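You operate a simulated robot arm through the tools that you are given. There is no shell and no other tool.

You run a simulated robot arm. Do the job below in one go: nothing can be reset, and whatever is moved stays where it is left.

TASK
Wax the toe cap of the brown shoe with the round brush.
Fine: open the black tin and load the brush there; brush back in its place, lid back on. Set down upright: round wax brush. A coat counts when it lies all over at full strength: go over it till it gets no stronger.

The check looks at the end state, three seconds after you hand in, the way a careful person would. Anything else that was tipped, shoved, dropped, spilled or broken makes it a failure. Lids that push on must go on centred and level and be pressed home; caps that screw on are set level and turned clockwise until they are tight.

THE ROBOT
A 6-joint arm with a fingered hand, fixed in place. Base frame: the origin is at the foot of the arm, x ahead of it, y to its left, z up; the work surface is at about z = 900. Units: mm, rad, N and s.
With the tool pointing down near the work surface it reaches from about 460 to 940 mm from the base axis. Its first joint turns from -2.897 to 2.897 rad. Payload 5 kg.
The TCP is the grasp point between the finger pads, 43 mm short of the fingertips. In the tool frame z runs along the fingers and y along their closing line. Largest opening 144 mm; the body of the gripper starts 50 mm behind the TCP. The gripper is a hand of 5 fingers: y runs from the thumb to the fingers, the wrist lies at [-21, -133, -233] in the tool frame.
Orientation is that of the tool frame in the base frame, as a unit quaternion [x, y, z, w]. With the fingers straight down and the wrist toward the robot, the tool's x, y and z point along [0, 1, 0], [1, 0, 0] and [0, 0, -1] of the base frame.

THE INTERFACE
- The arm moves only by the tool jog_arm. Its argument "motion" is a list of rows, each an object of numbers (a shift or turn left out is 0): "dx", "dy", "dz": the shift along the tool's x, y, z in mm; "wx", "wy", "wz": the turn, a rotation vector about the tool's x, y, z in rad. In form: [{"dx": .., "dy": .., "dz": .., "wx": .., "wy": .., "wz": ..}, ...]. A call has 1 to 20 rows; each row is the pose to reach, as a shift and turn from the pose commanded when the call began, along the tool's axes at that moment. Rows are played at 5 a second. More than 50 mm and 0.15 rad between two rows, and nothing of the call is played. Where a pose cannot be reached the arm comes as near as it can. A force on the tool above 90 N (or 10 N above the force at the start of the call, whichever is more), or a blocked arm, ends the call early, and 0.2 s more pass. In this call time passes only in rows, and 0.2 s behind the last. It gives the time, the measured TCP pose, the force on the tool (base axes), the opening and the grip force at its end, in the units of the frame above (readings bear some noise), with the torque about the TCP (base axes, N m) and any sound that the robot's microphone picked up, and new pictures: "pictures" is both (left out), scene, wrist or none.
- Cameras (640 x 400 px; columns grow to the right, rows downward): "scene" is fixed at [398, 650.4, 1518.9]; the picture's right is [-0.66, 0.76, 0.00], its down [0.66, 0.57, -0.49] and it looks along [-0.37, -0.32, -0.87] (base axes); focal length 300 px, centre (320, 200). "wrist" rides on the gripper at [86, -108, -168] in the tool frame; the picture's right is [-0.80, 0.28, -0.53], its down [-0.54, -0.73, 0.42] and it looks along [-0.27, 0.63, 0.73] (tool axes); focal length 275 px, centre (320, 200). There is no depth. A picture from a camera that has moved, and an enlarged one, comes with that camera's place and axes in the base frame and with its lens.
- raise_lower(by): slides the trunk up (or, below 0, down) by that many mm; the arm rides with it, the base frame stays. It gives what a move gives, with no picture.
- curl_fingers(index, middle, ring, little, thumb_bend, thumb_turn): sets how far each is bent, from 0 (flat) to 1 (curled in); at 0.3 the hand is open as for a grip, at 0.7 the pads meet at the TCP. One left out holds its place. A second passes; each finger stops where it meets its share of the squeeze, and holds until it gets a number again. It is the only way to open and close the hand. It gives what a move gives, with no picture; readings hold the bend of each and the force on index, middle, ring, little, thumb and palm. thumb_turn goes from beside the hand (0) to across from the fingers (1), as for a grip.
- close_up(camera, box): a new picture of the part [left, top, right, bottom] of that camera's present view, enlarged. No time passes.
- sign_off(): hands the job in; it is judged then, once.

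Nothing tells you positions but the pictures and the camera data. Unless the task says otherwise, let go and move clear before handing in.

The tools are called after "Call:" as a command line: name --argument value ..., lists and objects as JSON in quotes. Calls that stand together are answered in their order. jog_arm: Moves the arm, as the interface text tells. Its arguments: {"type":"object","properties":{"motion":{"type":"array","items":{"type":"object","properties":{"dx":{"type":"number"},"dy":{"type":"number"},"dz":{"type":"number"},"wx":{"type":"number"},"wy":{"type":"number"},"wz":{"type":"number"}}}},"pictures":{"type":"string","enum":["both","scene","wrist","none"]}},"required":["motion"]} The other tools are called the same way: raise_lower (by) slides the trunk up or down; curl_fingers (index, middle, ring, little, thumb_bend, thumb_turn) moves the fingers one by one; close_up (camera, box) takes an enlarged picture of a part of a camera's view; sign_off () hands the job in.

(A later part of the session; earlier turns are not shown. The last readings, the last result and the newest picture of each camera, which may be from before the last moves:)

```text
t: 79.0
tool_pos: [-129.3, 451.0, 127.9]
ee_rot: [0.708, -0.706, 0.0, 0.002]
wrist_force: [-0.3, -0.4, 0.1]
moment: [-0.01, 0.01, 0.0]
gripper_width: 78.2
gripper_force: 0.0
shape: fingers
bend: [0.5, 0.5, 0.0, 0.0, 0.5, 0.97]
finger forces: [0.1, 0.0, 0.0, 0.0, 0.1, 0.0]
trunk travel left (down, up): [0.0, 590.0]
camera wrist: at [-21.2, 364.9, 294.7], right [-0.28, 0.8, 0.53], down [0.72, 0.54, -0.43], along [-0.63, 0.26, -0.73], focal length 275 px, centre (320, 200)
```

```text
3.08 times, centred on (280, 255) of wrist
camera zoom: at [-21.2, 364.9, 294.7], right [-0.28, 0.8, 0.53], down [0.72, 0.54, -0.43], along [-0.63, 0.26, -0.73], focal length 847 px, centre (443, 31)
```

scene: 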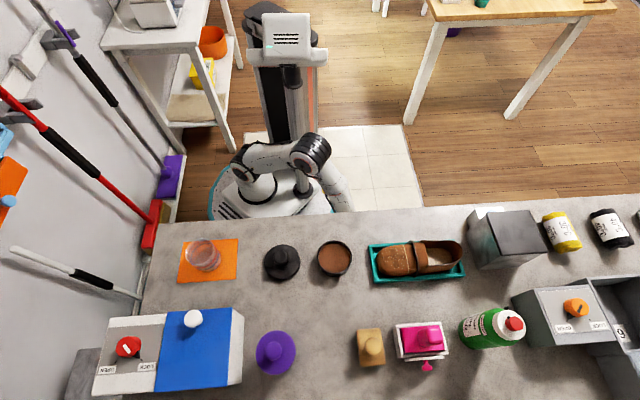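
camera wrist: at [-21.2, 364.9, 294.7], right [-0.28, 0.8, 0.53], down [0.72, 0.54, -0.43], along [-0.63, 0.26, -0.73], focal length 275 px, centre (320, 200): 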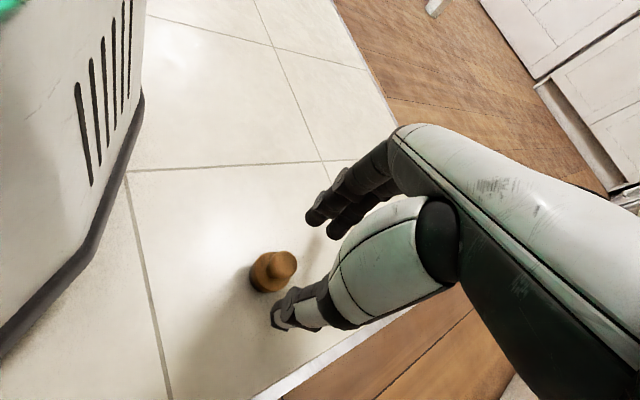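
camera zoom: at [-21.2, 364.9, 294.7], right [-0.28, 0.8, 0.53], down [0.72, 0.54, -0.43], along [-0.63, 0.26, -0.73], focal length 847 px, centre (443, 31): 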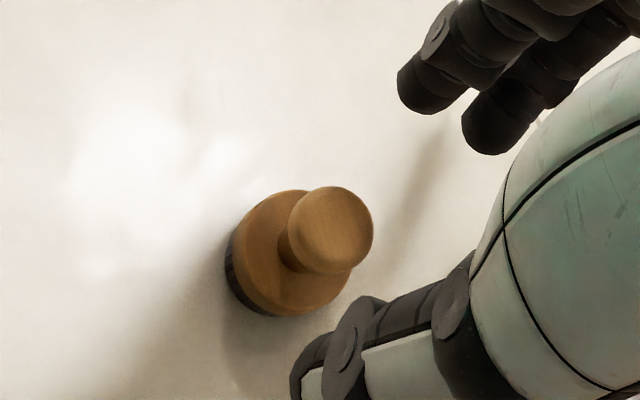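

Now clearly seen: the brush axis is at about tool (6, 8). I'll trim by (−3, +8) and lower to straddle the knob.

Call:
jog_arm --motion '[{"dx": -3, "dy": 8}, {"dx": -3, "dy": 8, "dz": 20}, {"dx": -3, "dy": 8, "dz": 40}]' --pictures "none"

Call:
close_up --camera "wrist" --box '[200, 190, 360, 320]'

```text
t: 79.8
tool_pos: [-137.9, 454.4, 87.9]
ee_rot: [-0.707, 0.707, 0.0, -0.002]
wrist_force: [-0.9, 0.3, 1.1]
moment: [-0.05, -0.02, -0.02]
gripper_width: 78.3
gripper_force: 0.0
shape: fingers
bend: [0.5, 0.5, 0.0, 0.0, 0.5, 0.97]
finger forces: [0.0, 0.0, 0.1, 0.0, 0.0, 0.0]
trunk travel left (down, up): [0.0, 590.0]
```

```text
3.08 times, centred on (280, 255) of wrist
camera zoom: at [-29.6, 368.1, 255.2], right [-0.28, 0.8, 0.53], down [0.72, 0.54, -0.43], along [-0.63, 0.26, -0.73], focal length 847 px, centre (443, 31)
```

zoom: 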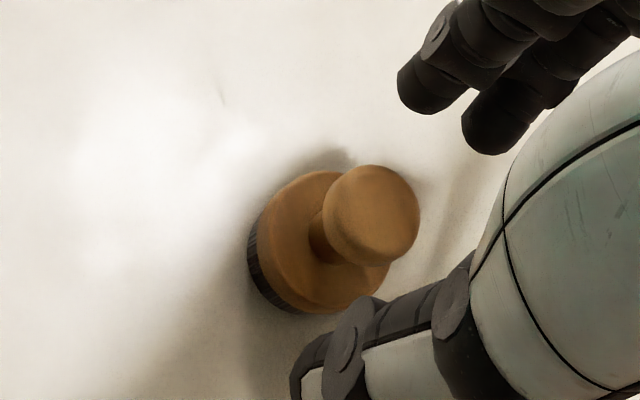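

The knob is now at tool (9.5, 0) as wanted. I'll lower the last 19 mm and close.

Call:
jog_arm --motion '[{"dz": 8}, {"dz": 15}, {"dz": 19}]' --pictures "none"

Call:
close_up --camera "wrist" --box '[200, 190, 360, 320]'

Call:
curl_fingers --index 0.62 --middle 0.6 --thumb_bend 0.62

Call:
close_up --camera "wrist" --box '[200, 190, 360, 320]'

```text
t: 80.6
tool_pos: [-136.7, 453.2, 66.9]
ee_rot: [0.707, -0.707, 0.0, 0.002]
wrist_force: [0.5, -0.3, -0.5]
moment: [-0.01, 0.02, -0.01]
gripper_width: 78.1
gripper_force: 0.1
shape: fingers
bend: [0.5, 0.5, 0.0, 0.0, 0.5, 0.97]
finger forces: [0.1, 0.0, 0.0, 0.0, 0.0, 0.0]
trunk travel left (down, up): [0.0, 590.0]
```

```text
3.08 times, centred on (280, 255) of wrist
camera zoom: at [-29.4, 367.0, 235.6], right [-0.28, 0.8, 0.53], down [0.72, 0.54, -0.43], along [-0.63, 0.26, -0.73], focal length 847 px, centre (443, 31)
```

zoom: 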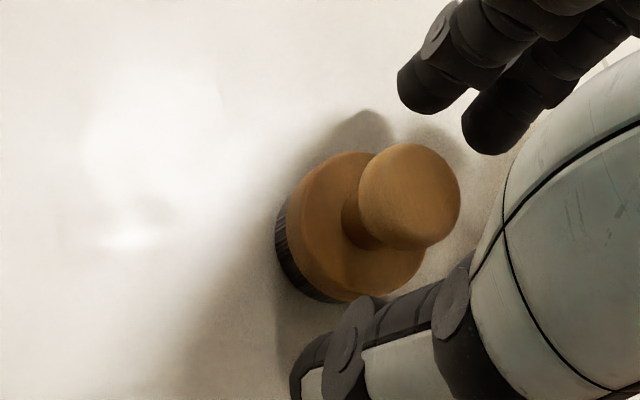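

```text
t: 81.6
tool_pos: [-136.4, 452.6, 68.7]
ee_rot: [-0.707, 0.707, -0.001, -0.001]
wrist_force: [-0.3, -0.7, 0.9]
moment: [-0.01, -0.04, 0.0]
gripper_width: 37.9
gripper_force: 0.7
shape: fingers
bend: [0.62, 0.6, 0.0, 0.0, 0.61, 0.97]
finger forces: [0.3, 0.0, 0.1, 0.0, 0.8, 0.0]
trunk travel left (down, up): [0.0, 590.0]
```

```text
3.08 times, centred on (280, 255) of wrist
camera zoom: at [-29.4, 367.0, 235.7], right [-0.28, 0.8, 0.53], down [0.72, 0.54, -0.43], along [-0.63, 0.26, -0.73], focal length 847 px, centre (443, 31)
```

zoom: 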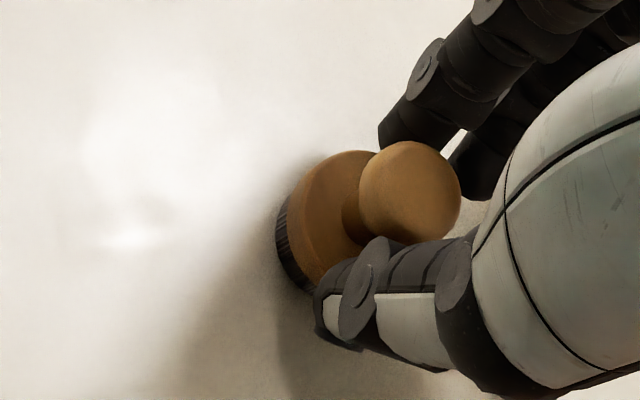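

The fingertips are touching the disc's edge rather than the knob, so the disc top must be near 27 mm. I'll reopen, rise 3.5 mm so the tips clear the disc, and close on the knob.

Call:
curl_fingers --index 0.55 --middle 0.55 --thumb_bend 0.55

Call:
jog_arm --motion '[{"dz": -2}, {"dz": -3.5}]' --pictures "none"

Call:
curl_fingers --index 0.64 --middle 0.62 --thumb_bend 0.64

Call:
close_up --camera "wrist" --box '[200, 190, 360, 320]'

```text
t: 82.6
tool_pos: [-136.3, 452.9, 67.3]
ee_rot: [0.707, -0.707, 0.001, 0.002]
wrist_force: [-0.7, 0.2, 0.0]
moment: [-0.03, -0.02, -0.01]
gripper_width: 59.9
gripper_force: 0.1
shape: fingers
bend: [0.55, 0.55, 0.0, 0.0, 0.55, 0.97]
finger forces: [0.0, 0.0, 0.0, 0.0, 0.1, 0.0]
trunk travel left (down, up): [0.0, 590.0]
```

```text
t: 83.2
tool_pos: [-137.5, 454.2, 71.8]
ee_rot: [-0.707, 0.707, -0.001, -0.002]
wrist_force: [0.2, 0.5, 0.7]
moment: [0.01, 0.01, -0.01]
gripper_width: 60.0
gripper_force: 0.1
shape: fingers
bend: [0.55, 0.55, 0.0, 0.0, 0.55, 0.97]
finger forces: [0.0, 0.1, 0.0, 0.1, 0.0, 0.1]
trunk travel left (down, up): [0.0, 590.0]
```

```text
t: 84.2
tool_pos: [-137.6, 453.3, 72.6]
ee_rot: [0.708, -0.707, 0.001, 0.002]
wrist_force: [-0.3, 0.3, -0.8]
moment: [0.02, -0.01, -0.01]
gripper_width: 29.5
gripper_force: 0.1
shape: fingers
bend: [0.64, 0.62, 0.0, 0.0, 0.64, 0.97]
finger forces: [0.0, 0.1, 0.1, 0.1, 0.2, 0.1]
trunk travel left (down, up): [0.0, 590.0]
```

```text
3.08 times, centred on (280, 255) of wrist
camera zoom: at [-29.7, 366.8, 239.2], right [-0.28, 0.8, 0.53], down [0.72, 0.54, -0.43], along [-0.63, 0.26, -0.73], focal length 847 px, centre (443, 31)
```

zoom: 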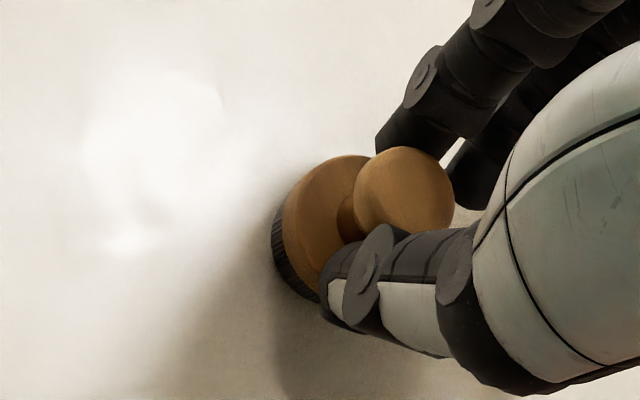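

The tips are clear of the disc now. I'm closing gradually onto the knob.

Call:
curl_fingers --index 0.68 --middle 0.66 --thumb_bend 0.68

Call:
close_up --camera "wrist" --box '[200, 190, 360, 320]'

```text
t: 85.2
tool_pos: [-136.8, 453.5, 71.2]
ee_rot: [0.707, -0.707, 0.001, 0.002]
wrist_force: [0.1, -1.2, 0.1]
moment: [0.01, 0.02, -0.03]
gripper_width: 24.3
gripper_force: 3.0
shape: fingers
bend: [0.65, 0.66, 0.0, 0.0, 0.66, 0.97]
finger forces: [3.1, 0.0, 0.1, 0.0, 3.0, 0.0]
trunk travel left (down, up): [0.0, 590.0]
```

```text
3.08 times, centred on (280, 255) of wrist
camera zoom: at [-29.7, 366.8, 239.2], right [-0.28, 0.8, 0.53], down [0.72, 0.54, -0.43], along [-0.63, 0.26, -0.73], focal length 847 px, centre (443, 31)
```

zoom: 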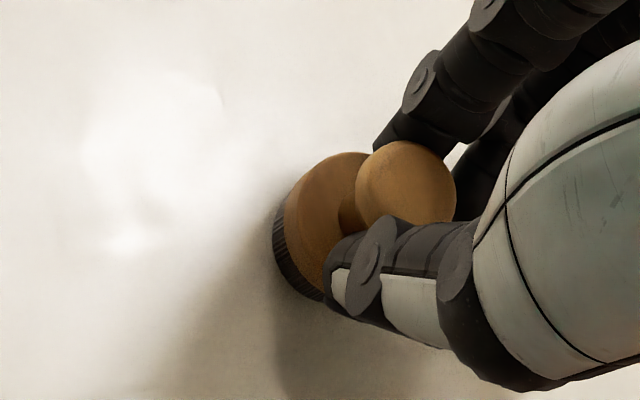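

Call:
curl_fingers --index 0.8 --middle 0.8 --thumb_bend 0.8

Call:
close_up --camera "wrist" --box '[200, 190, 360, 320]'

```text
t: 86.2
tool_pos: [-137.5, 454.1, 69.7]
ee_rot: [0.707, -0.707, 0.0, 0.002]
wrist_force: [-0.4, 0.1, 0.0]
moment: [-0.01, 0.02, 0.01]
gripper_width: 21.8
gripper_force: 13.0
shape: fingers
bend: [0.57, 0.8, 0.0, 0.0, 0.73, 0.97]
finger forces: [13.3, 0.1, 0.1, 0.0, 13.8, 0.0]
trunk travel left (down, up): [0.0, 590.0]
```

```text
3.08 times, centred on (280, 255) of wrist
camera zoom: at [-29.7, 366.8, 239.2], right [-0.28, 0.8, 0.53], down [0.72, 0.54, -0.43], along [-0.63, 0.26, -0.73], focal length 847 px, centre (443, 31)
```

zoom: 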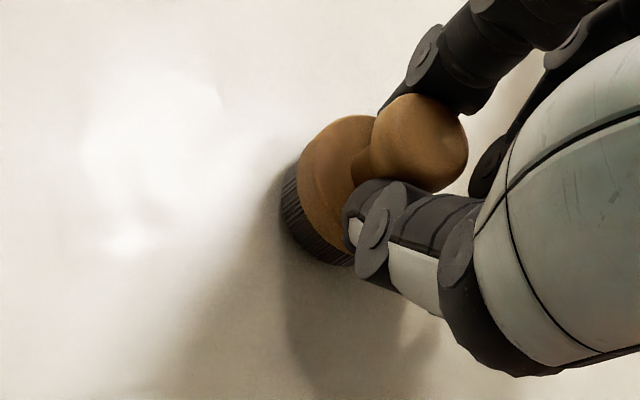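

The thumb overpowers the index alone and shifts the brush, so both index and middle must share the knob, as with the lid (knob at tool x about +2). I'll open and re-centre.

Call:
curl_fingers --index 0.52 --middle 0.6 --thumb_bend 0.65

Call:
curl_fingers --index 0.5 --middle 0.5 --thumb_bend 0.5

Call:
jog_arm --motion '[{"dz": -5}, {"dz": -15}, {"dz": -25}]' --pictures "none"

Call:
close_up --camera "wrist" --box '[200, 190, 360, 320]'

```text
t: 87.2
tool_pos: [-137.6, 453.1, 71.3]
ee_rot: [0.708, -0.707, 0.0, 0.002]
wrist_force: [0.1, 0.3, 0.0]
moment: [0.02, -0.02, -0.01]
gripper_width: 48.0
gripper_force: 0.0
shape: fingers
bend: [0.52, 0.6, 0.0, 0.0, 0.65, 0.97]
finger forces: [0.0, 0.0, 0.1, 0.0, 0.1, 0.0]
trunk travel left (down, up): [0.0, 590.0]
```

```text
t: 88.2
tool_pos: [-137.4, 452.7, 71.7]
ee_rot: [0.708, -0.707, 0.001, 0.002]
wrist_force: [0.3, 0.0, 0.3]
moment: [0.01, 0.0, 0.02]
gripper_width: 77.8
gripper_force: 0.0
shape: fingers
bend: [0.5, 0.5, 0.0, 0.0, 0.5, 0.97]
finger forces: [0.1, 0.0, 0.0, 0.0, 0.0, 0.0]
trunk travel left (down, up): [0.0, 590.0]
```

```text
t: 89.0
tool_pos: [-136.7, 454.1, 96.3]
ee_rot: [0.707, -0.707, 0.0, 0.002]
wrist_force: [0.2, 0.1, -0.1]
moment: [-0.01, 0.0, -0.01]
gripper_width: 78.0
gripper_force: 0.1
shape: fingers
bend: [0.5, 0.5, 0.0, 0.0, 0.5, 0.97]
finger forces: [0.1, 0.0, 0.0, 0.0, 0.0, 0.0]
trunk travel left (down, up): [0.0, 590.0]
```

```text
3.08 times, centred on (280, 255) of wrist
camera zoom: at [-29.4, 368.2, 264.0], right [-0.28, 0.8, 0.53], down [0.72, 0.54, -0.43], along [-0.63, 0.26, -0.73], focal length 847 px, centre (443, 31)
```

zoom: 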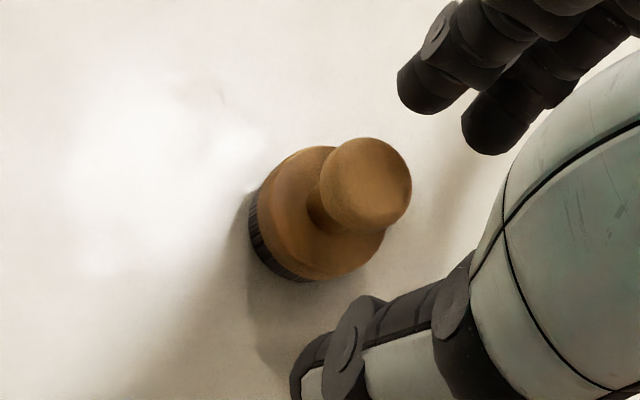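

The brush still stands upright, at tool (12, 11). I'll shift the hand by (10, 10) so the knob lies at about (+2, +1), then lower to 72 and close slowly.

Call:
jog_arm --motion '[{"dx": 5, "dy": 5}, {"dx": 10, "dy": 10}, {"dx": 10, "dy": 10}]' --pictures "none"

Call:
close_up --camera "wrist" --box '[200, 190, 360, 320]'

```text
t: 89.8
tool_pos: [-146.9, 443.7, 95.0]
ee_rot: [0.707, -0.707, 0.001, 0.002]
wrist_force: [0.2, 0.8, 1.2]
moment: [0.0, -0.01, 0.0]
gripper_width: 78.3
gripper_force: 0.0
shape: fingers
bend: [0.5, 0.5, 0.0, 0.0, 0.5, 0.97]
finger forces: [0.1, 0.0, 0.0, 0.0, 0.0, 0.1]
trunk travel left (down, up): [0.0, 590.0]
```

```text
3.08 times, centred on (280, 255) of wrist
camera zoom: at [-39.7, 358.1, 263.8], right [-0.28, 0.8, 0.53], down [0.72, 0.54, -0.43], along [-0.63, 0.26, -0.73], focal length 847 px, centre (443, 31)
```

zoom: 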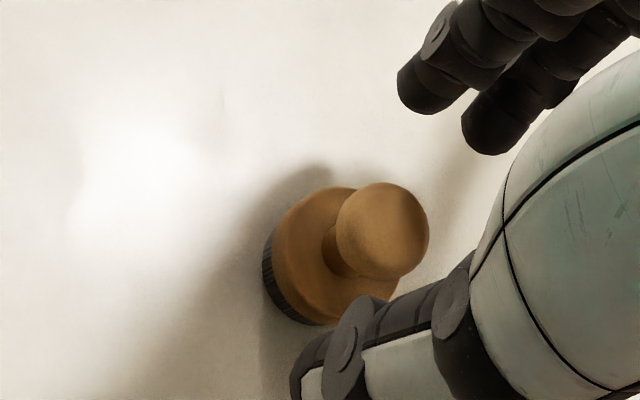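

Call:
jog_arm --motion '[{"dz": 10}, {"dz": 20}, {"dz": 24}]' --pictures "none"

Call:
curl_fingers --index 0.66 --middle 0.66 --thumb_bend 0.63

Call:
close_up --camera "wrist" --box '[200, 190, 360, 320]'

```text
t: 90.6
tool_pos: [-148.4, 442.9, 71.6]
ee_rot: [0.708, -0.706, 0.001, 0.002]
wrist_force: [-0.1, 0.0, -0.1]
moment: [0.0, 0.03, 0.01]
gripper_width: 77.9
gripper_force: 0.1
shape: fingers
bend: [0.5, 0.5, 0.0, 0.0, 0.5, 0.97]
finger forces: [0.0, 0.0, 0.0, 0.0, 0.0, 0.0]
trunk travel left (down, up): [0.0, 590.0]
```

```text
t: 91.6
tool_pos: [-147.2, 443.7, 72.3]
ee_rot: [-0.707, 0.707, -0.001, -0.002]
wrist_force: [0.5, 0.1, 0.7]
moment: [0.02, -0.01, -0.05]
gripper_width: 27.4
gripper_force: 0.3
shape: fingers
bend: [0.66, 0.66, 0.0, 0.0, 0.63, 0.97]
finger forces: [0.2, 0.0, 0.0, 0.1, 0.0, 0.0]
trunk travel left (down, up): [0.0, 590.0]
```

```text
3.08 times, centred on (280, 255) of wrist
camera zoom: at [-40.6, 356.9, 240.7], right [-0.28, 0.8, 0.53], down [0.72, 0.54, -0.43], along [-0.63, 0.26, -0.73], focal length 847 px, centre (443, 31)
```

zoom: 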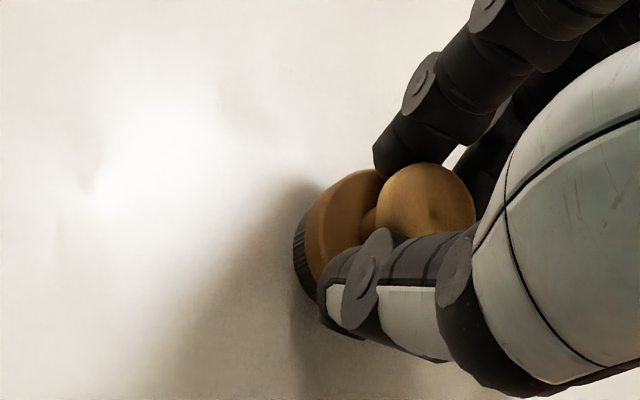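

Well centred. I'm finishing the close in two steps.

Call:
curl_fingers --index 0.72 --middle 0.72 --thumb_bend 0.68

Call:
curl_fingers --index 0.78 --middle 0.78 --thumb_bend 0.74

Call:
close_up --camera "wrist" --box '[200, 190, 360, 320]'

```text
t: 92.6
tool_pos: [-147.6, 443.0, 72.9]
ee_rot: [0.707, -0.707, 0.001, 0.002]
wrist_force: [-0.3, 0.6, 0.1]
moment: [-0.01, -0.01, -0.02]
gripper_width: 17.7
gripper_force: 7.2
shape: fingers
bend: [0.71, 0.72, 0.0, 0.0, 0.65, 0.97]
finger forces: [4.6, 3.3, 0.0, 0.1, 6.1, 0.0]
trunk travel left (down, up): [0.0, 590.0]
```

```text
t: 93.6
tool_pos: [-148.8, 442.1, 71.4]
ee_rot: [-0.707, 0.707, 0.0, -0.002]
wrist_force: [0.1, -0.4, -0.8]
moment: [0.0, -0.02, -0.02]
gripper_width: 16.2
gripper_force: 18.5
shape: fingers
bend: [0.73, 0.73, 0.0, 0.0, 0.66, 0.96]
finger forces: [9.8, 9.4, 0.0, 0.1, 17.9, 0.0]
trunk travel left (down, up): [0.0, 590.0]
```

```text
3.08 times, centred on (280, 255) of wrist
camera zoom: at [-40.6, 356.9, 240.7], right [-0.28, 0.8, 0.53], down [0.72, 0.54, -0.43], along [-0.63, 0.26, -0.73], focal length 847 px, centre (443, 31)
```

zoom: 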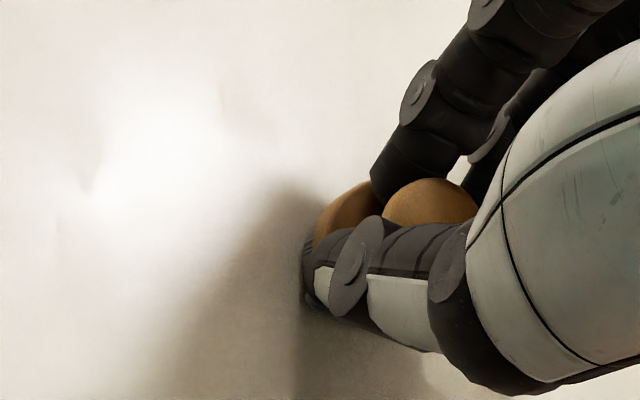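

That is a balanced three-finger grip (index 9.8, middle 9.4, thumb 18 N). I'll lift straight up the way I came.

Call:
jog_arm --motion '[{"dz": -10}, {"dz": -40}, {"dz": -85}, {"dz": -130}, {"dz": -175}, {"dz": -220}, {"dz": -265}, {"dz": -310}, {"dz": -355}, {"dz": -400}, {"dz": -445}, {"dz": -490}, {"dz": -535}, {"dz": -580}, {"dz": -625}]'

Call:
close_up --camera "wrist" --box '[200, 190, 360, 320]'

```text
t: 96.8
tool_pos: [-146.0, 448.4, 697.3]
ee_rot: [0.707, -0.707, 0.002, 0.002]
wrist_force: [0.3, 0.9, -0.4]
moment: [-0.06, -0.01, 0.0]
gripper_width: 15.4
gripper_force: 18.6
shape: fingers
bend: [0.73, 0.73, 0.0, 0.0, 0.66, 0.96]
finger forces: [10.0, 9.6, 0.0, 0.0, 17.5, 0.0]
trunk travel left (down, up): [0.0, 590.0]
camera wrist: at [-38.9, 360.6, 865.2], right [-0.28, 0.8, 0.53], down [0.72, 0.54, -0.43], along [-0.63, 0.26, -0.73], focal length 275 px, centre (320, 200)
```

scene: 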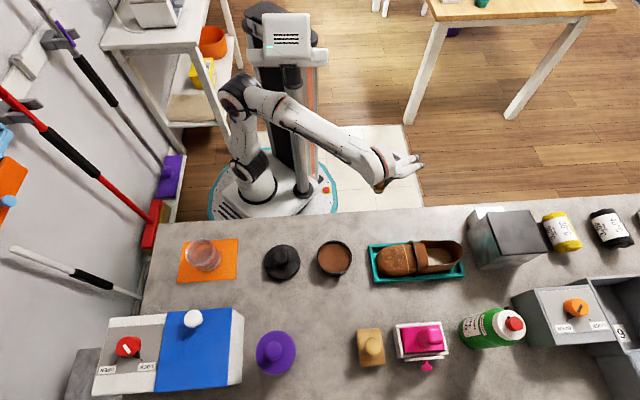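
wrist: 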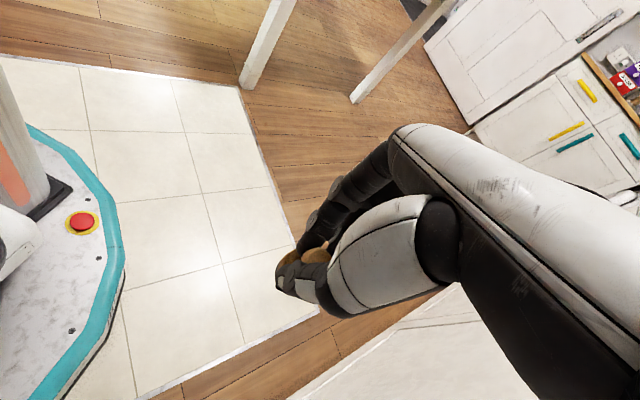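

```text
3.08 times, centred on (280, 255) of wrist
camera zoom: at [-38.9, 360.6, 865.2], right [-0.28, 0.8, 0.53], down [0.72, 0.54, -0.43], along [-0.63, 0.26, -0.73], focal length 847 px, centre (443, 31)
```

zoom: 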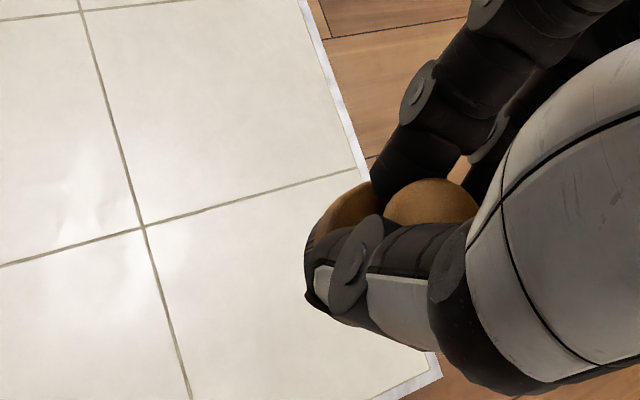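

The brush is firmly held and there's no mark on the floor. I'll raise the trunk back to where it was.

Call:
raise_lower --by 450

Call:
jog_arm --motion '[{"dx": -10, "dy": -30, "dz": -25}, {"dx": -25, "dy": -65, "dz": -50}, {"dx": -40, "dy": -100, "dz": -50}, {"dx": -55, "dy": -135, "dz": -50}, {"dx": -70, "dy": -170, "dz": -50}, {"dx": -75, "dy": -202, "dz": -50}]'

```text
refused: 450 is not a number from -400 to 400
```

```text
t: 97.8
tool_pos: [-28.8, 493.7, 755.7]
ee_rot: [0.714, -0.7, -0.005, 0.01]
wrist_force: [-54.9, -58.5, -2.3]
moment: [8.38, -7.78, -3.51]
gripper_width: 15.6
gripper_force: 19.8
shape: fingers
bend: [0.73, 0.73, 0.0, 0.0, 0.67, 0.96]
finger forces: [10.9, 10.1, 0.0, 0.0, 17.6, 0.0]
trunk travel left (down, up): [0.0, 590.0]
stopped in row 5: the force on the tool passed its limit at 150 N (the readings are from after the stop); the commanded pose is now the measured one
camera wrist: at [84.2, 410.4, 921.9], right [-0.29, 0.79, 0.54], down [0.7, 0.56, -0.44], along [-0.65, 0.25, -0.72], focal length 275 px, centre (320, 200)
```

scene: 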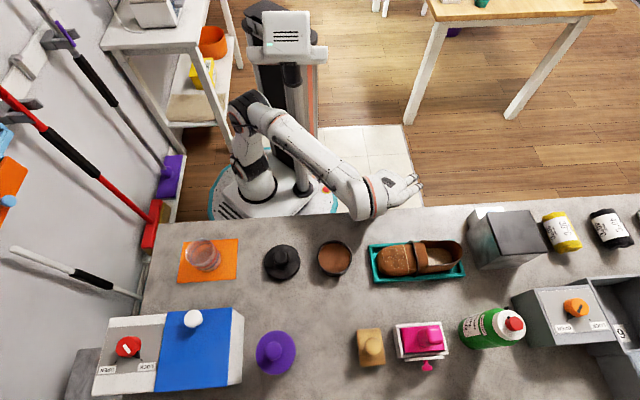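
wrist: 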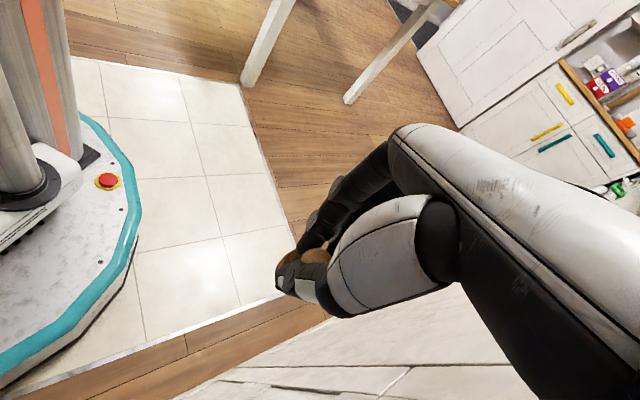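

The trunk refused that long a lift, and because I had chained the next move the wrist ran into the bench front; that was my error. Nothing on the bench looks disturbed; I'll back straight off first, then raise in two steps.

Call:
jog_arm --motion '[{"dx": 5, "dy": 10}, {"dx": 16, "dy": 45}, {"dx": 32, "dy": 82}, {"dx": 48, "dy": 118}]'

```text
t: 98.8
tool_pos: [-137.8, 450.3, 752.5]
ee_rot: [0.712, -0.702, -0.003, 0.01]
wrist_force: [0.2, 0.3, -0.7]
moment: [-0.03, 0.1, -0.01]
gripper_width: 15.2
gripper_force: 19.8
shape: fingers
bend: [0.73, 0.73, 0.0, 0.0, 0.67, 0.96]
finger forces: [11.1, 10.2, 0.1, 0.0, 17.6, 0.0]
trunk travel left (down, up): [0.0, 590.0]
camera wrist: at [-26.3, 366.3, 919.7], right [-0.29, 0.8, 0.53], down [0.71, 0.55, -0.44], along [-0.64, 0.25, -0.72], focal length 275 px, centre (320, 200)
```

scene: 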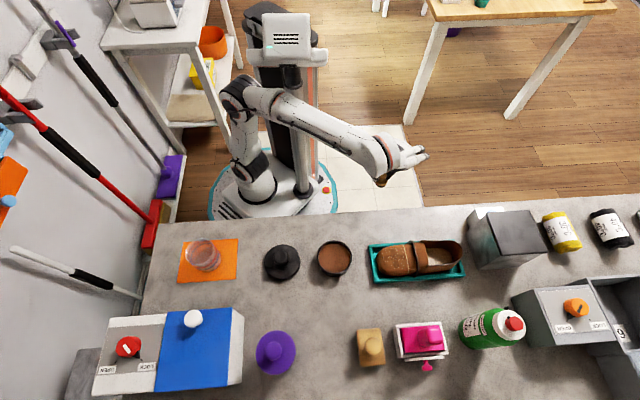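
wrist: 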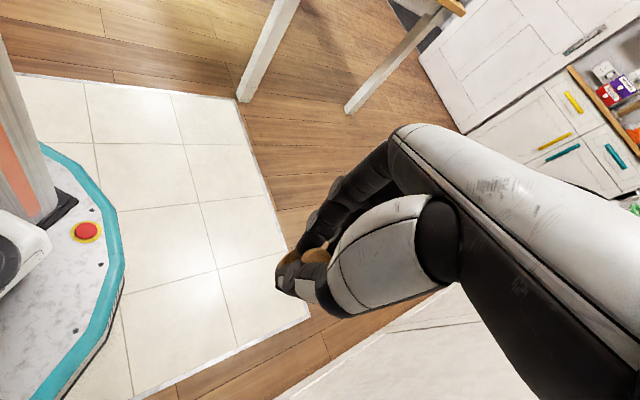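

The hand is clear and the brush is still gripped. Now I'll raise the trunk in two allowed steps.

Call:
raise_lower --by 225

Call:
raise_lower --by 225

```text
t: 101.2
tool_pos: [-137.6, 450.6, 978.7]
ee_rot: [0.712, -0.702, -0.003, 0.009]
wrist_force: [-0.1, 0.5, -0.3]
moment: [-0.01, -0.01, 0.02]
gripper_width: 15.7
gripper_force: 19.2
shape: fingers
bend: [0.73, 0.73, 0.0, 0.0, 0.67, 0.96]
finger forces: [11.1, 10.2, 0.0, 0.0, 17.6, 0.0]
trunk travel left (down, up): [-225.0, 365.0]
```

```text
t: 103.6
tool_pos: [-137.7, 450.5, 1204.3]
ee_rot: [0.713, -0.701, -0.003, 0.01]
wrist_force: [0.6, -0.1, -1.2]
moment: [0.0, 0.0, -0.02]
gripper_width: 15.5
gripper_force: 19.3
shape: fingers
bend: [0.73, 0.73, 0.0, 0.0, 0.67, 0.96]
finger forces: [11.1, 10.3, 0.1, 0.1, 17.5, 0.1]
trunk travel left (down, up): [-450.0, 140.0]
```

The trunk is back to its original height. I'll move the hand over the bench side and level it, then turn it back to the shoe-aligned yaw.

Call:
jog_arm --motion '[{"dx": -11, "dy": -32, "dz": -1, "wx": 0.004, "wy": -0.002}, {"dx": -23, "dy": -65, "dz": -1, "wx": 0.008, "wy": -0.004}, {"dx": -34, "dy": -97, "dz": -2, "wx": 0.012, "wy": -0.006}, {"dx": -46, "dy": -129, "dz": -3, "wx": 0.015, "wy": -0.008}, {"dx": -57, "dy": -162, "dz": -3, "wx": 0.017, "wy": -0.009}, {"dx": -69, "dy": -194, "dz": -4, "wx": 0.0185, "wy": -0.0097}]' --pictures "none"

Call:
jog_arm --motion '[{"wz": 0.138}, {"wz": 0.276}, {"wz": 0.414}, {"wz": 0.552}, {"wz": 0.69}, {"wz": 0.828}, {"wz": 0.966}, {"wz": 1.104}, {"wz": 1.242}, {"wz": 1.38}, {"wz": 1.518}, {"wz": 1.656}, {"wz": 1.794}, {"wz": 1.932}, {"wz": 2.07}, {"wz": 2.21}, {"wz": 2.35}]'

```text
t: 105.0
tool_pos: [55.3, 522.9, 1205.0]
ee_rot: [0.712, -0.702, -0.001, -0.001]
wrist_force: [0.2, 0.3, -0.1]
moment: [-0.01, 0.04, -0.01]
gripper_width: 15.5
gripper_force: 19.6
shape: fingers
bend: [0.73, 0.73, 0.0, 0.0, 0.67, 0.96]
finger forces: [11.3, 10.5, 0.0, 0.0, 17.5, 0.0]
trunk travel left (down, up): [-450.0, 140.0]
```

```text
t: 108.6
tool_pos: [55.5, 522.1, 1203.3]
ee_rot: [0.374, 0.927, 0.002, 0.0]
wrist_force: [0.7, 0.0, -0.1]
moment: [0.0, -0.01, 0.0]
gripper_width: 15.4
gripper_force: 19.2
shape: fingers
bend: [0.73, 0.73, 0.0, 0.0, 0.67, 0.95]
finger forces: [10.0, 10.7, 0.1, 0.0, 17.5, 0.0]
trunk travel left (down, up): [-450.0, 140.0]
camera wrist: at [-83.4, 503.1, 1371.0], right [0.77, -0.35, 0.53], down [-0.11, -0.9, -0.43], along [0.63, 0.27, -0.73], focal length 275 px, centre (320, 200)
```

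scene: 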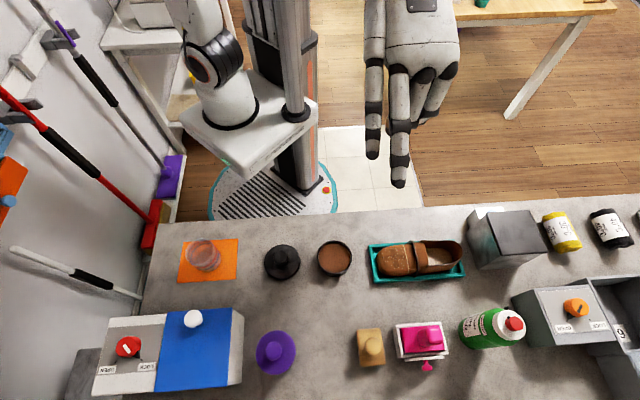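
wrist: 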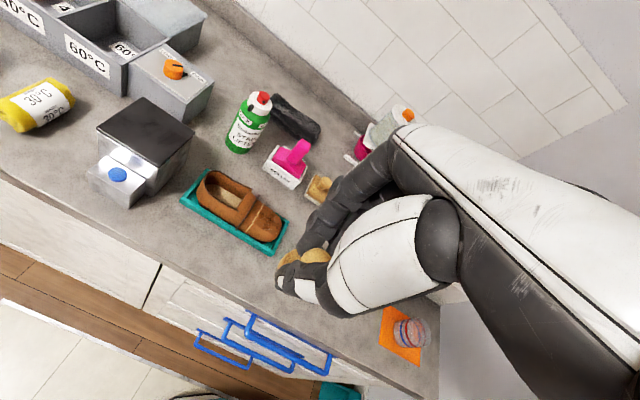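

Everything on the bench looks in place and the brush is in hand. I'll check how it sits in the grip and how the toe cap looks.

Call:
close_up --camera "wrist" --box '[230, 210, 370, 320]'

Call:
close_up --camera "scene" --box '[365, 233, 445, 288]'

Call:
close_up --camera "wrist" --box '[180, 160, 300, 260]'

Call:
close_up --camera "scene" --box '[360, 100, 460, 200]'

```text
3.64 times, centred on (300, 265) of wrist
camera zoom: at [-83.4, 503.1, 1371.0], right [0.77, -0.35, 0.53], down [-0.11, -0.9, -0.43], along [0.63, 0.27, -0.73], focal length 1001 px, centre (393, -36)
```

zoom: 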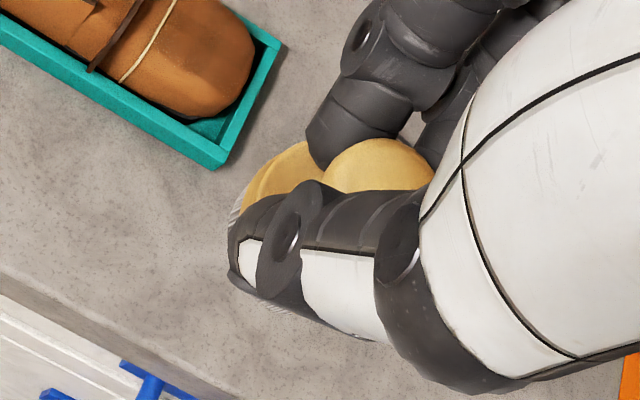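

```text
7.27 times, centred on (405, 260) of scene
camera zoom: at [398.0, 650.4, 1518.9], right [-0.66, 0.76, 0.0], down [0.66, 0.57, -0.49], along [-0.37, -0.32, -0.87], focal length 2180 px, centre (-298, -240)
```

zoom: 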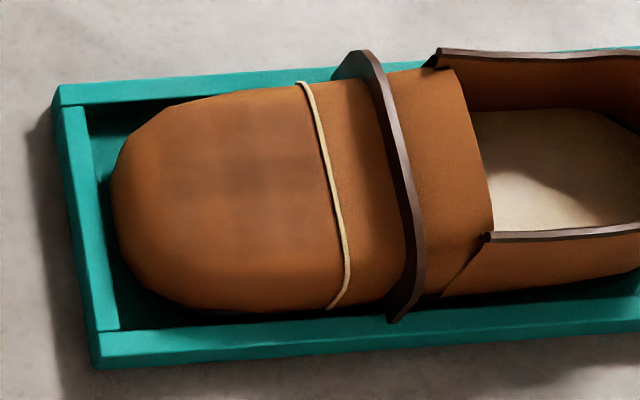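

```text
4.00 times, centred on (240, 210) of wrist
camera zoom: at [-83.4, 503.1, 1371.0], right [0.77, -0.35, 0.53], down [-0.11, -0.9, -0.43], along [0.63, 0.27, -0.73], focal length 1101 px, centre (640, 160)
```

zoom: 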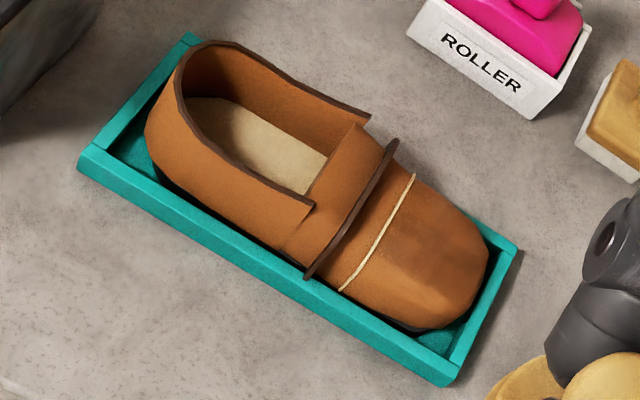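

```text
4.00 times, centred on (410, 150) of scene
camera zoom: at [398.0, 650.4, 1518.9], right [-0.66, 0.76, 0.0], down [0.66, 0.57, -0.49], along [-0.37, -0.32, -0.87], focal length 1199 px, centre (-40, 400)
```

zoom: 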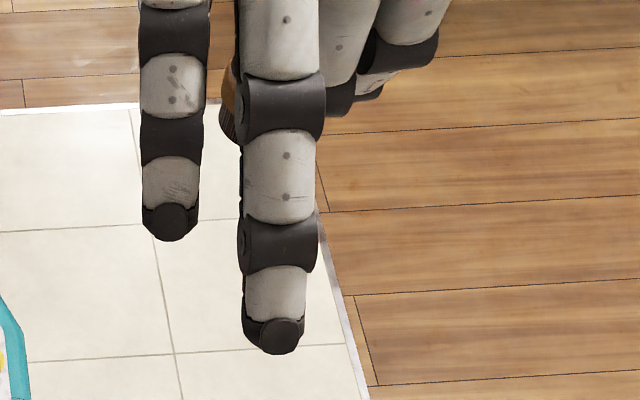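

The coat so far covers the seam-side and robot-side cells; the tip and far side are bare. I'll reload the brush at the wax tin first, moving above it.

Call:
jog_arm --motion '[{"dx": -23, "dy": 27, "dz": 0}, {"dx": -46, "dy": 54, "dz": 0}, {"dx": -68, "dy": 80, "dz": 10}, {"dx": -91, "dy": 107, "dz": 40}, {"dx": -113, "dy": 134, "dz": 80}, {"dx": -113, "dy": 134, "dz": 120}, {"dx": -113, "dy": 134, "dz": 155}]' --pictures "wrist"

Call:
close_up --camera "wrist" --box '[200, 200, 360, 340]'

```text
refused: row 5 steps farther than a row can; nothing moved
```

```text
2.86 times, centred on (280, 270) of wrist
camera zoom: at [-83.4, 503.1, 1371.0], right [0.77, -0.35, 0.53], down [-0.11, -0.9, -0.43], along [0.63, 0.27, -0.73], focal length 786 px, centre (434, 0)
```

zoom: 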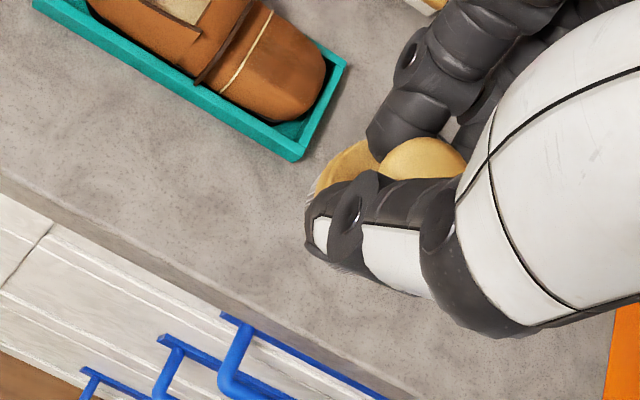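

That path had one step too long. I'll send it again with shorter steps.

Call:
jog_arm --motion '[{"dx": -23, "dy": 27, "dz": 0}, {"dx": -46, "dy": 54, "dz": 0}, {"dx": -68, "dy": 80, "dz": 0}, {"dx": -91, "dy": 107, "dz": 0}, {"dx": -113, "dy": 134, "dz": 0}, {"dx": -113, "dy": 134, "dz": 40}, {"dx": -113, "dy": 134, "dz": 80}, {"dx": -113, "dy": 134, "dz": 120}, {"dx": -113, "dy": 134, "dz": 155}]' --pictures "wrist"

Call:
close_up --camera "wrist" --box '[200, 200, 360, 340]'

```text
t: 110.6
tool_pos: [229.3, 540.4, 1051.3]
ee_rot: [0.372, 0.928, 0.002, 0.001]
wrist_force: [0.1, -0.4, 0.4]
moment: [0.03, -0.02, 0.01]
gripper_width: 15.4
gripper_force: 19.7
shape: fingers
bend: [0.73, 0.73, 0.0, 0.0, 0.67, 0.95]
finger forces: [10.4, 10.9, 0.0, 0.0, 17.9, 0.0]
trunk travel left (down, up): [-450.0, 140.0]
camera wrist: at [91.1, 519.8, 1217.9], right [0.77, -0.35, 0.53], down [-0.11, -0.9, -0.43], along [0.63, 0.27, -0.73], focal length 275 px, centre (320, 200)
```

wrist: 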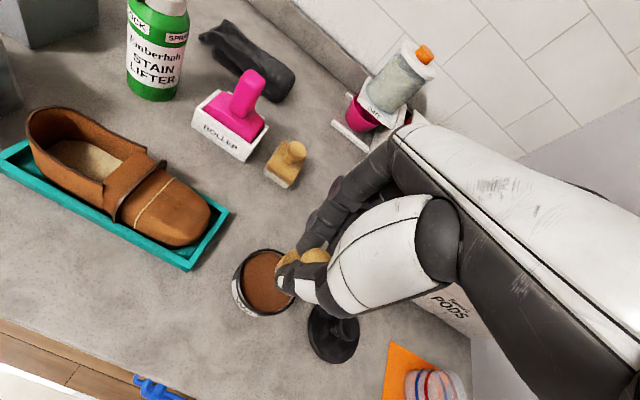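

```text
2.86 times, centred on (280, 270) of wrist
camera zoom: at [91.1, 519.8, 1217.9], right [0.77, -0.35, 0.53], down [-0.11, -0.9, -0.43], along [0.63, 0.27, -0.73], focal length 786 px, centre (434, 0)
```

zoom: 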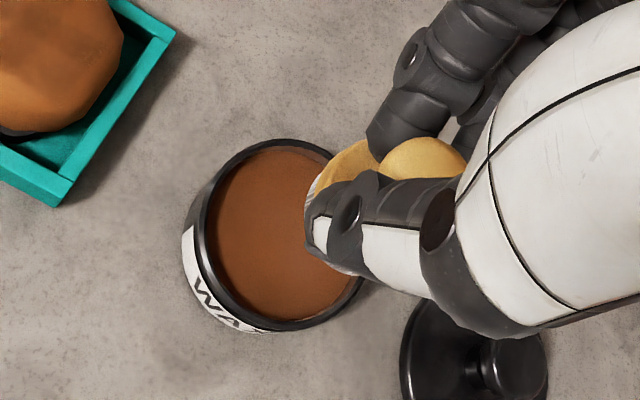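

By the wrist view the tin's centre is at tool (4.7, −1.5) and the brush axis at about (1, 2). I'll trim by (3.7, −3.5) and lower toward the wax.

Call:
jog_arm --motion '[{"dx": 3.7, "dy": -3.5, "dz": 10}, {"dx": 3.7, "dy": -3.5, "dz": 30}, {"dx": 3.7, "dy": -3.5, "dz": 48}]' --pictures "none"

Call:
close_up --camera "wrist" --box '[220, 210, 360, 330]'

```text
t: 111.4
tool_pos: [225.6, 541.2, 1001.2]
ee_rot: [0.373, 0.928, 0.0, 0.001]
wrist_force: [0.3, -0.3, -0.7]
moment: [-0.03, 0.0, 0.01]
gripper_width: 15.4
gripper_force: 19.5
shape: fingers
bend: [0.73, 0.73, 0.0, 0.0, 0.67, 0.95]
finger forces: [10.5, 11.0, 0.0, 0.1, 17.8, 0.0]
trunk travel left (down, up): [-450.0, 140.0]
```

```text
3.33 times, centred on (290, 270) of wrist
camera zoom: at [86.4, 520.1, 1168.5], right [0.77, -0.35, 0.53], down [-0.11, -0.9, -0.43], along [0.63, 0.27, -0.73], focal length 918 px, centre (420, -33)
```

zoom: 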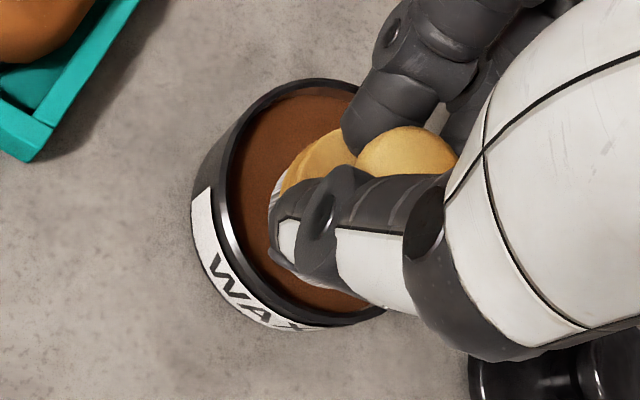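

Call:
jog_arm --motion '[{"dz": 2}, {"dz": 4.5}]' --pictures "none"

Call:
jog_arm --motion '[{"dz": 1}, {"dz": 2}]' --pictures "none"

Call:
jog_arm --motion '[{"dz": 0.8}, {"dz": 1.5}]' --pictures "none"

```text
t: 112.0
tool_pos: [225.0, 542.2, 995.7]
ee_rot: [0.373, 0.928, 0.001, 0.0]
wrist_force: [1.0, -0.4, -1.4]
moment: [-0.02, 0.0, 0.0]
gripper_width: 15.5
gripper_force: 19.7
shape: fingers
bend: [0.73, 0.73, 0.0, 0.0, 0.67, 0.95]
finger forces: [10.4, 11.1, 0.0, 0.0, 18.0, 0.0]
trunk travel left (down, up): [-450.0, 140.0]
```

```text
t: 112.6
tool_pos: [224.1, 540.3, 995.2]
ee_rot: [0.373, 0.928, 0.001, 0.0]
wrist_force: [0.9, 0.9, 0.0]
moment: [0.0, 0.03, 0.0]
gripper_width: 15.3
gripper_force: 20.1
shape: fingers
bend: [0.73, 0.73, 0.0, 0.0, 0.67, 0.95]
finger forces: [10.5, 10.9, 0.0, 0.0, 17.8, 0.0]
trunk travel left (down, up): [-450.0, 140.0]
```

```text
t: 113.2
tool_pos: [226.2, 542.1, 991.9]
ee_rot: [0.373, 0.928, 0.001, 0.001]
wrist_force: [-0.4, -0.1, -0.6]
moment: [-0.02, 0.01, 0.02]
gripper_width: 15.4
gripper_force: 19.5
shape: fingers
bend: [0.73, 0.73, 0.0, 0.0, 0.67, 0.95]
finger forces: [10.3, 10.9, 0.0, 0.0, 17.9, 0.0]
trunk travel left (down, up): [-450.0, 140.0]
```

Call:
jog_arm --motion '[{"dz": 0.8}, {"dz": 1.5}]' --pictures "none"

Call:
jog_arm --motion '[{"dz": 0.5}, {"dz": 1}]' --pictures "none"

Call:
close_up --camera "wrist" --box '[220, 210, 360, 330]'

```text
t: 113.8
tool_pos: [225.5, 541.7, 991.0]
ee_rot: [0.374, 0.928, 0.001, 0.0]
wrist_force: [0.1, -1.4, 0.1]
moment: [-0.03, 0.07, 0.01]
gripper_width: 15.3
gripper_force: 19.5
shape: fingers
bend: [0.73, 0.73, 0.0, 0.0, 0.67, 0.95]
finger forces: [10.6, 10.9, 0.0, 0.0, 17.8, 0.1]
trunk travel left (down, up): [-450.0, 140.0]
```

```text
t: 114.4
tool_pos: [225.1, 541.4, 991.0]
ee_rot: [0.373, 0.928, 0.002, -0.001]
wrist_force: [0.9, 0.3, 5.7]
moment: [-0.09, 0.05, 0.0]
gripper_width: 15.0
gripper_force: 21.1
shape: fingers
bend: [0.73, 0.74, 0.0, 0.0, 0.67, 0.95]
finger forces: [12.0, 11.9, 0.0, 0.1, 18.5, 0.0]
trunk travel left (down, up): [-450.0, 140.0]
```

```text
3.33 times, centred on (290, 270) of wrist
camera zoom: at [85.7, 521.4, 1158.8], right [0.77, -0.35, 0.53], down [-0.11, -0.9, -0.43], along [0.63, 0.27, -0.73], focal length 918 px, centre (420, -33)
```

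zoom: 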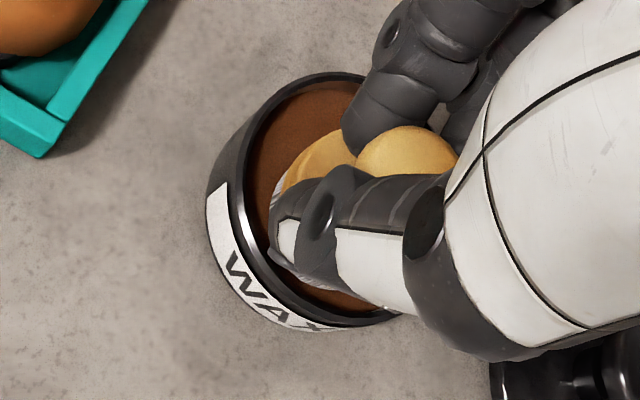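

Contact with the wax at about 6 N. A small gentle swirl, then I'll lift out.

Call:
jog_arm --motion '[{"dx": 2, "dz": 0.3}, {"dx": 2, "dy": 2, "dz": 0.3}, {"dy": 2, "dz": 0.3}, {"dx": -2, "dy": 2, "dz": 0.3}, {"dx": -2, "dz": 0.3}, {"dx": -2, "dy": -2, "dz": 0.3}, {"dy": -2, "dz": 0.3}, {"dz": 0.3}]' --pictures "none"

Call:
jog_arm --motion '[{"dz": -10}, {"dz": -40}, {"dz": -65}]' --pictures "wrist"

Call:
close_up --camera "wrist" --box '[200, 200, 360, 340]'

```text
t: 116.2
tool_pos: [225.1, 540.9, 990.3]
ee_rot: [0.373, 0.928, 0.0, 0.0]
wrist_force: [0.6, -2.9, 13.0]
moment: [-0.3, 0.22, 0.05]
gripper_width: 15.1
gripper_force: 25.3
shape: fingers
bend: [0.73, 0.74, 0.0, 0.0, 0.67, 0.95]
finger forces: [14.4, 13.9, 0.0, 0.0, 22.5, 0.1]
trunk travel left (down, up): [-450.0, 140.0]
```

```text
t: 117.0
tool_pos: [224.0, 542.0, 1055.7]
ee_rot: [0.372, 0.928, 0.001, 0.0]
wrist_force: [-0.5, 0.4, -0.7]
moment: [0.02, 0.0, 0.01]
gripper_width: 15.0
gripper_force: 21.8
shape: fingers
bend: [0.73, 0.74, 0.0, 0.0, 0.67, 0.95]
finger forces: [12.3, 12.0, 0.1, 0.0, 19.3, 0.1]
trunk travel left (down, up): [-450.0, 140.0]
camera wrist: at [84.9, 521.7, 1222.7], right [0.77, -0.35, 0.53], down [-0.11, -0.9, -0.42], along [0.63, 0.27, -0.73], focal length 275 px, centre (320, 200)
```

wrist: 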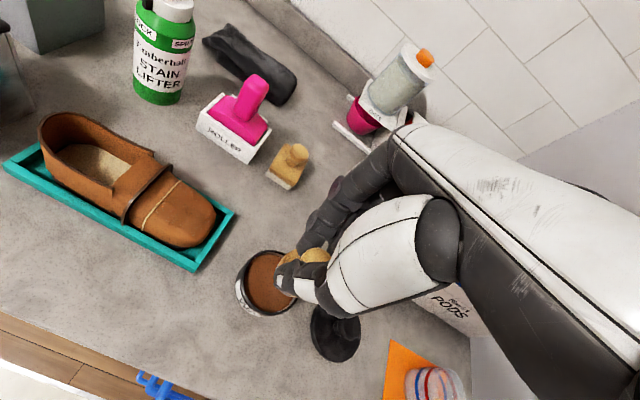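

```text
2.86 times, centred on (280, 270) of wrist
camera zoom: at [84.9, 521.7, 1222.7], right [0.77, -0.35, 0.53], down [-0.11, -0.9, -0.42], along [0.63, 0.27, -0.73], focal length 786 px, centre (434, 0)
```

zoom: 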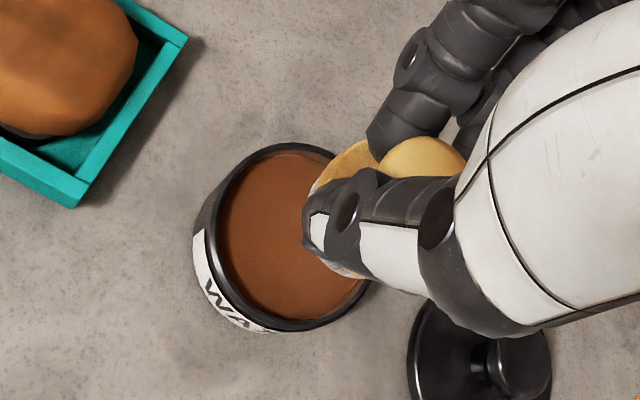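

The grip is steady. I'll look at the toe cap from here to plan the strokes.

Call:
close_up --camera "wrist" --box '[120, 160, 240, 270]'

Call:
close_up --camera "scene" --box '[365, 233, 445, 288]'

```text
3.64 times, centred on (180, 215) of wrist
camera zoom: at [84.9, 521.7, 1222.7], right [0.77, -0.35, 0.53], down [-0.11, -0.9, -0.42], along [0.63, 0.27, -0.73], focal length 1001 px, centre (829, 146)
```

zoom: 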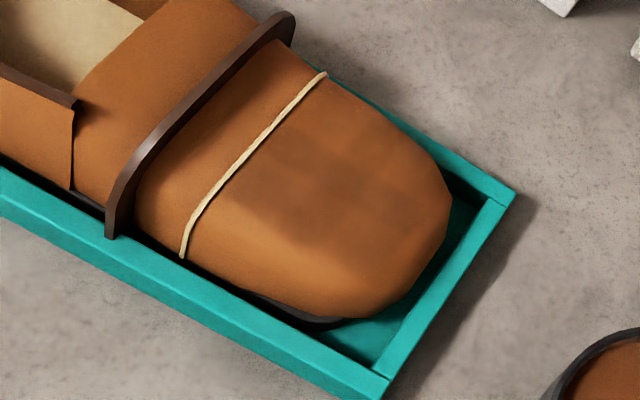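

```text
7.27 times, centred on (405, 260) of scene
camera zoom: at [398.0, 650.4, 1518.9], right [-0.66, 0.76, 0.0], down [0.66, 0.57, -0.49], along [-0.37, -0.32, -0.87], focal length 2180 px, centre (-298, -240)
```

zoom: 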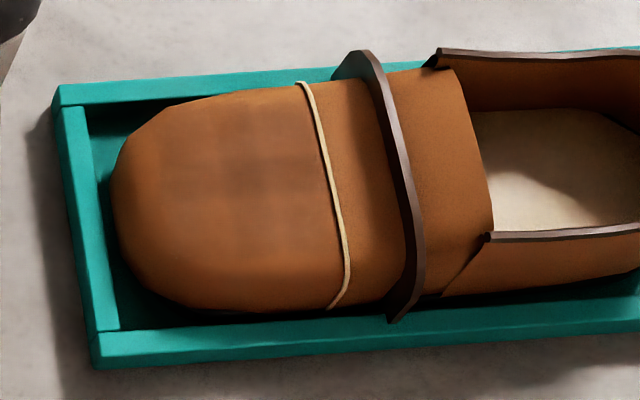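

The cap is roughly symmetric with its ridge at 936. I'll bring the brush over the cap centre and lower until it just touches.

Call:
jog_arm --motion '[{"dx": 36, "dy": 5}, {"dx": 72, "dy": 10}, {"dx": 106, "dy": 15.5}, {"dx": 106, "dy": 15.5, "dz": 25}, {"dx": 106, "dy": 15.5, "dz": 42}]' --pictures "none"

Call:
jog_arm --motion '[{"dz": 1.5}, {"dz": 3}]' --pictures "none"

Call:
close_up --camera "wrist" --box '[200, 190, 360, 320]'

```text
t: 118.2
tool_pos: [159.5, 626.7, 1013.3]
ee_rot: [0.372, 0.928, 0.001, 0.0]
wrist_force: [0.2, -0.4, 0.6]
moment: [0.01, 0.03, 0.04]
gripper_width: 15.0
gripper_force: 21.7
shape: fingers
bend: [0.73, 0.74, 0.0, 0.0, 0.67, 0.95]
finger forces: [12.1, 12.0, 0.1, 0.0, 19.4, 0.1]
trunk travel left (down, up): [-450.0, 140.0]
```

```text
t: 118.8
tool_pos: [158.6, 626.7, 1011.3]
ee_rot: [0.374, 0.927, 0.001, 0.0]
wrist_force: [0.5, -0.1, -0.4]
moment: [-0.01, 0.0, -0.03]
gripper_width: 15.1
gripper_force: 21.9
shape: fingers
bend: [0.73, 0.74, 0.0, 0.0, 0.67, 0.95]
finger forces: [12.1, 12.0, 0.0, 0.0, 19.4, 0.0]
trunk travel left (down, up): [-450.0, 140.0]
```

```text
3.08 times, centred on (280, 255) of wrist
camera zoom: at [20.6, 605.7, 1177.9], right [0.77, -0.35, 0.53], down [-0.11, -0.9, -0.42], along [0.63, 0.27, -0.73], focal length 847 px, centre (443, 31)
```

zoom: 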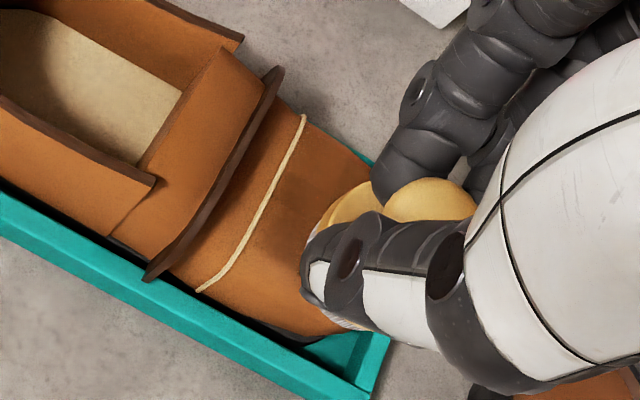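

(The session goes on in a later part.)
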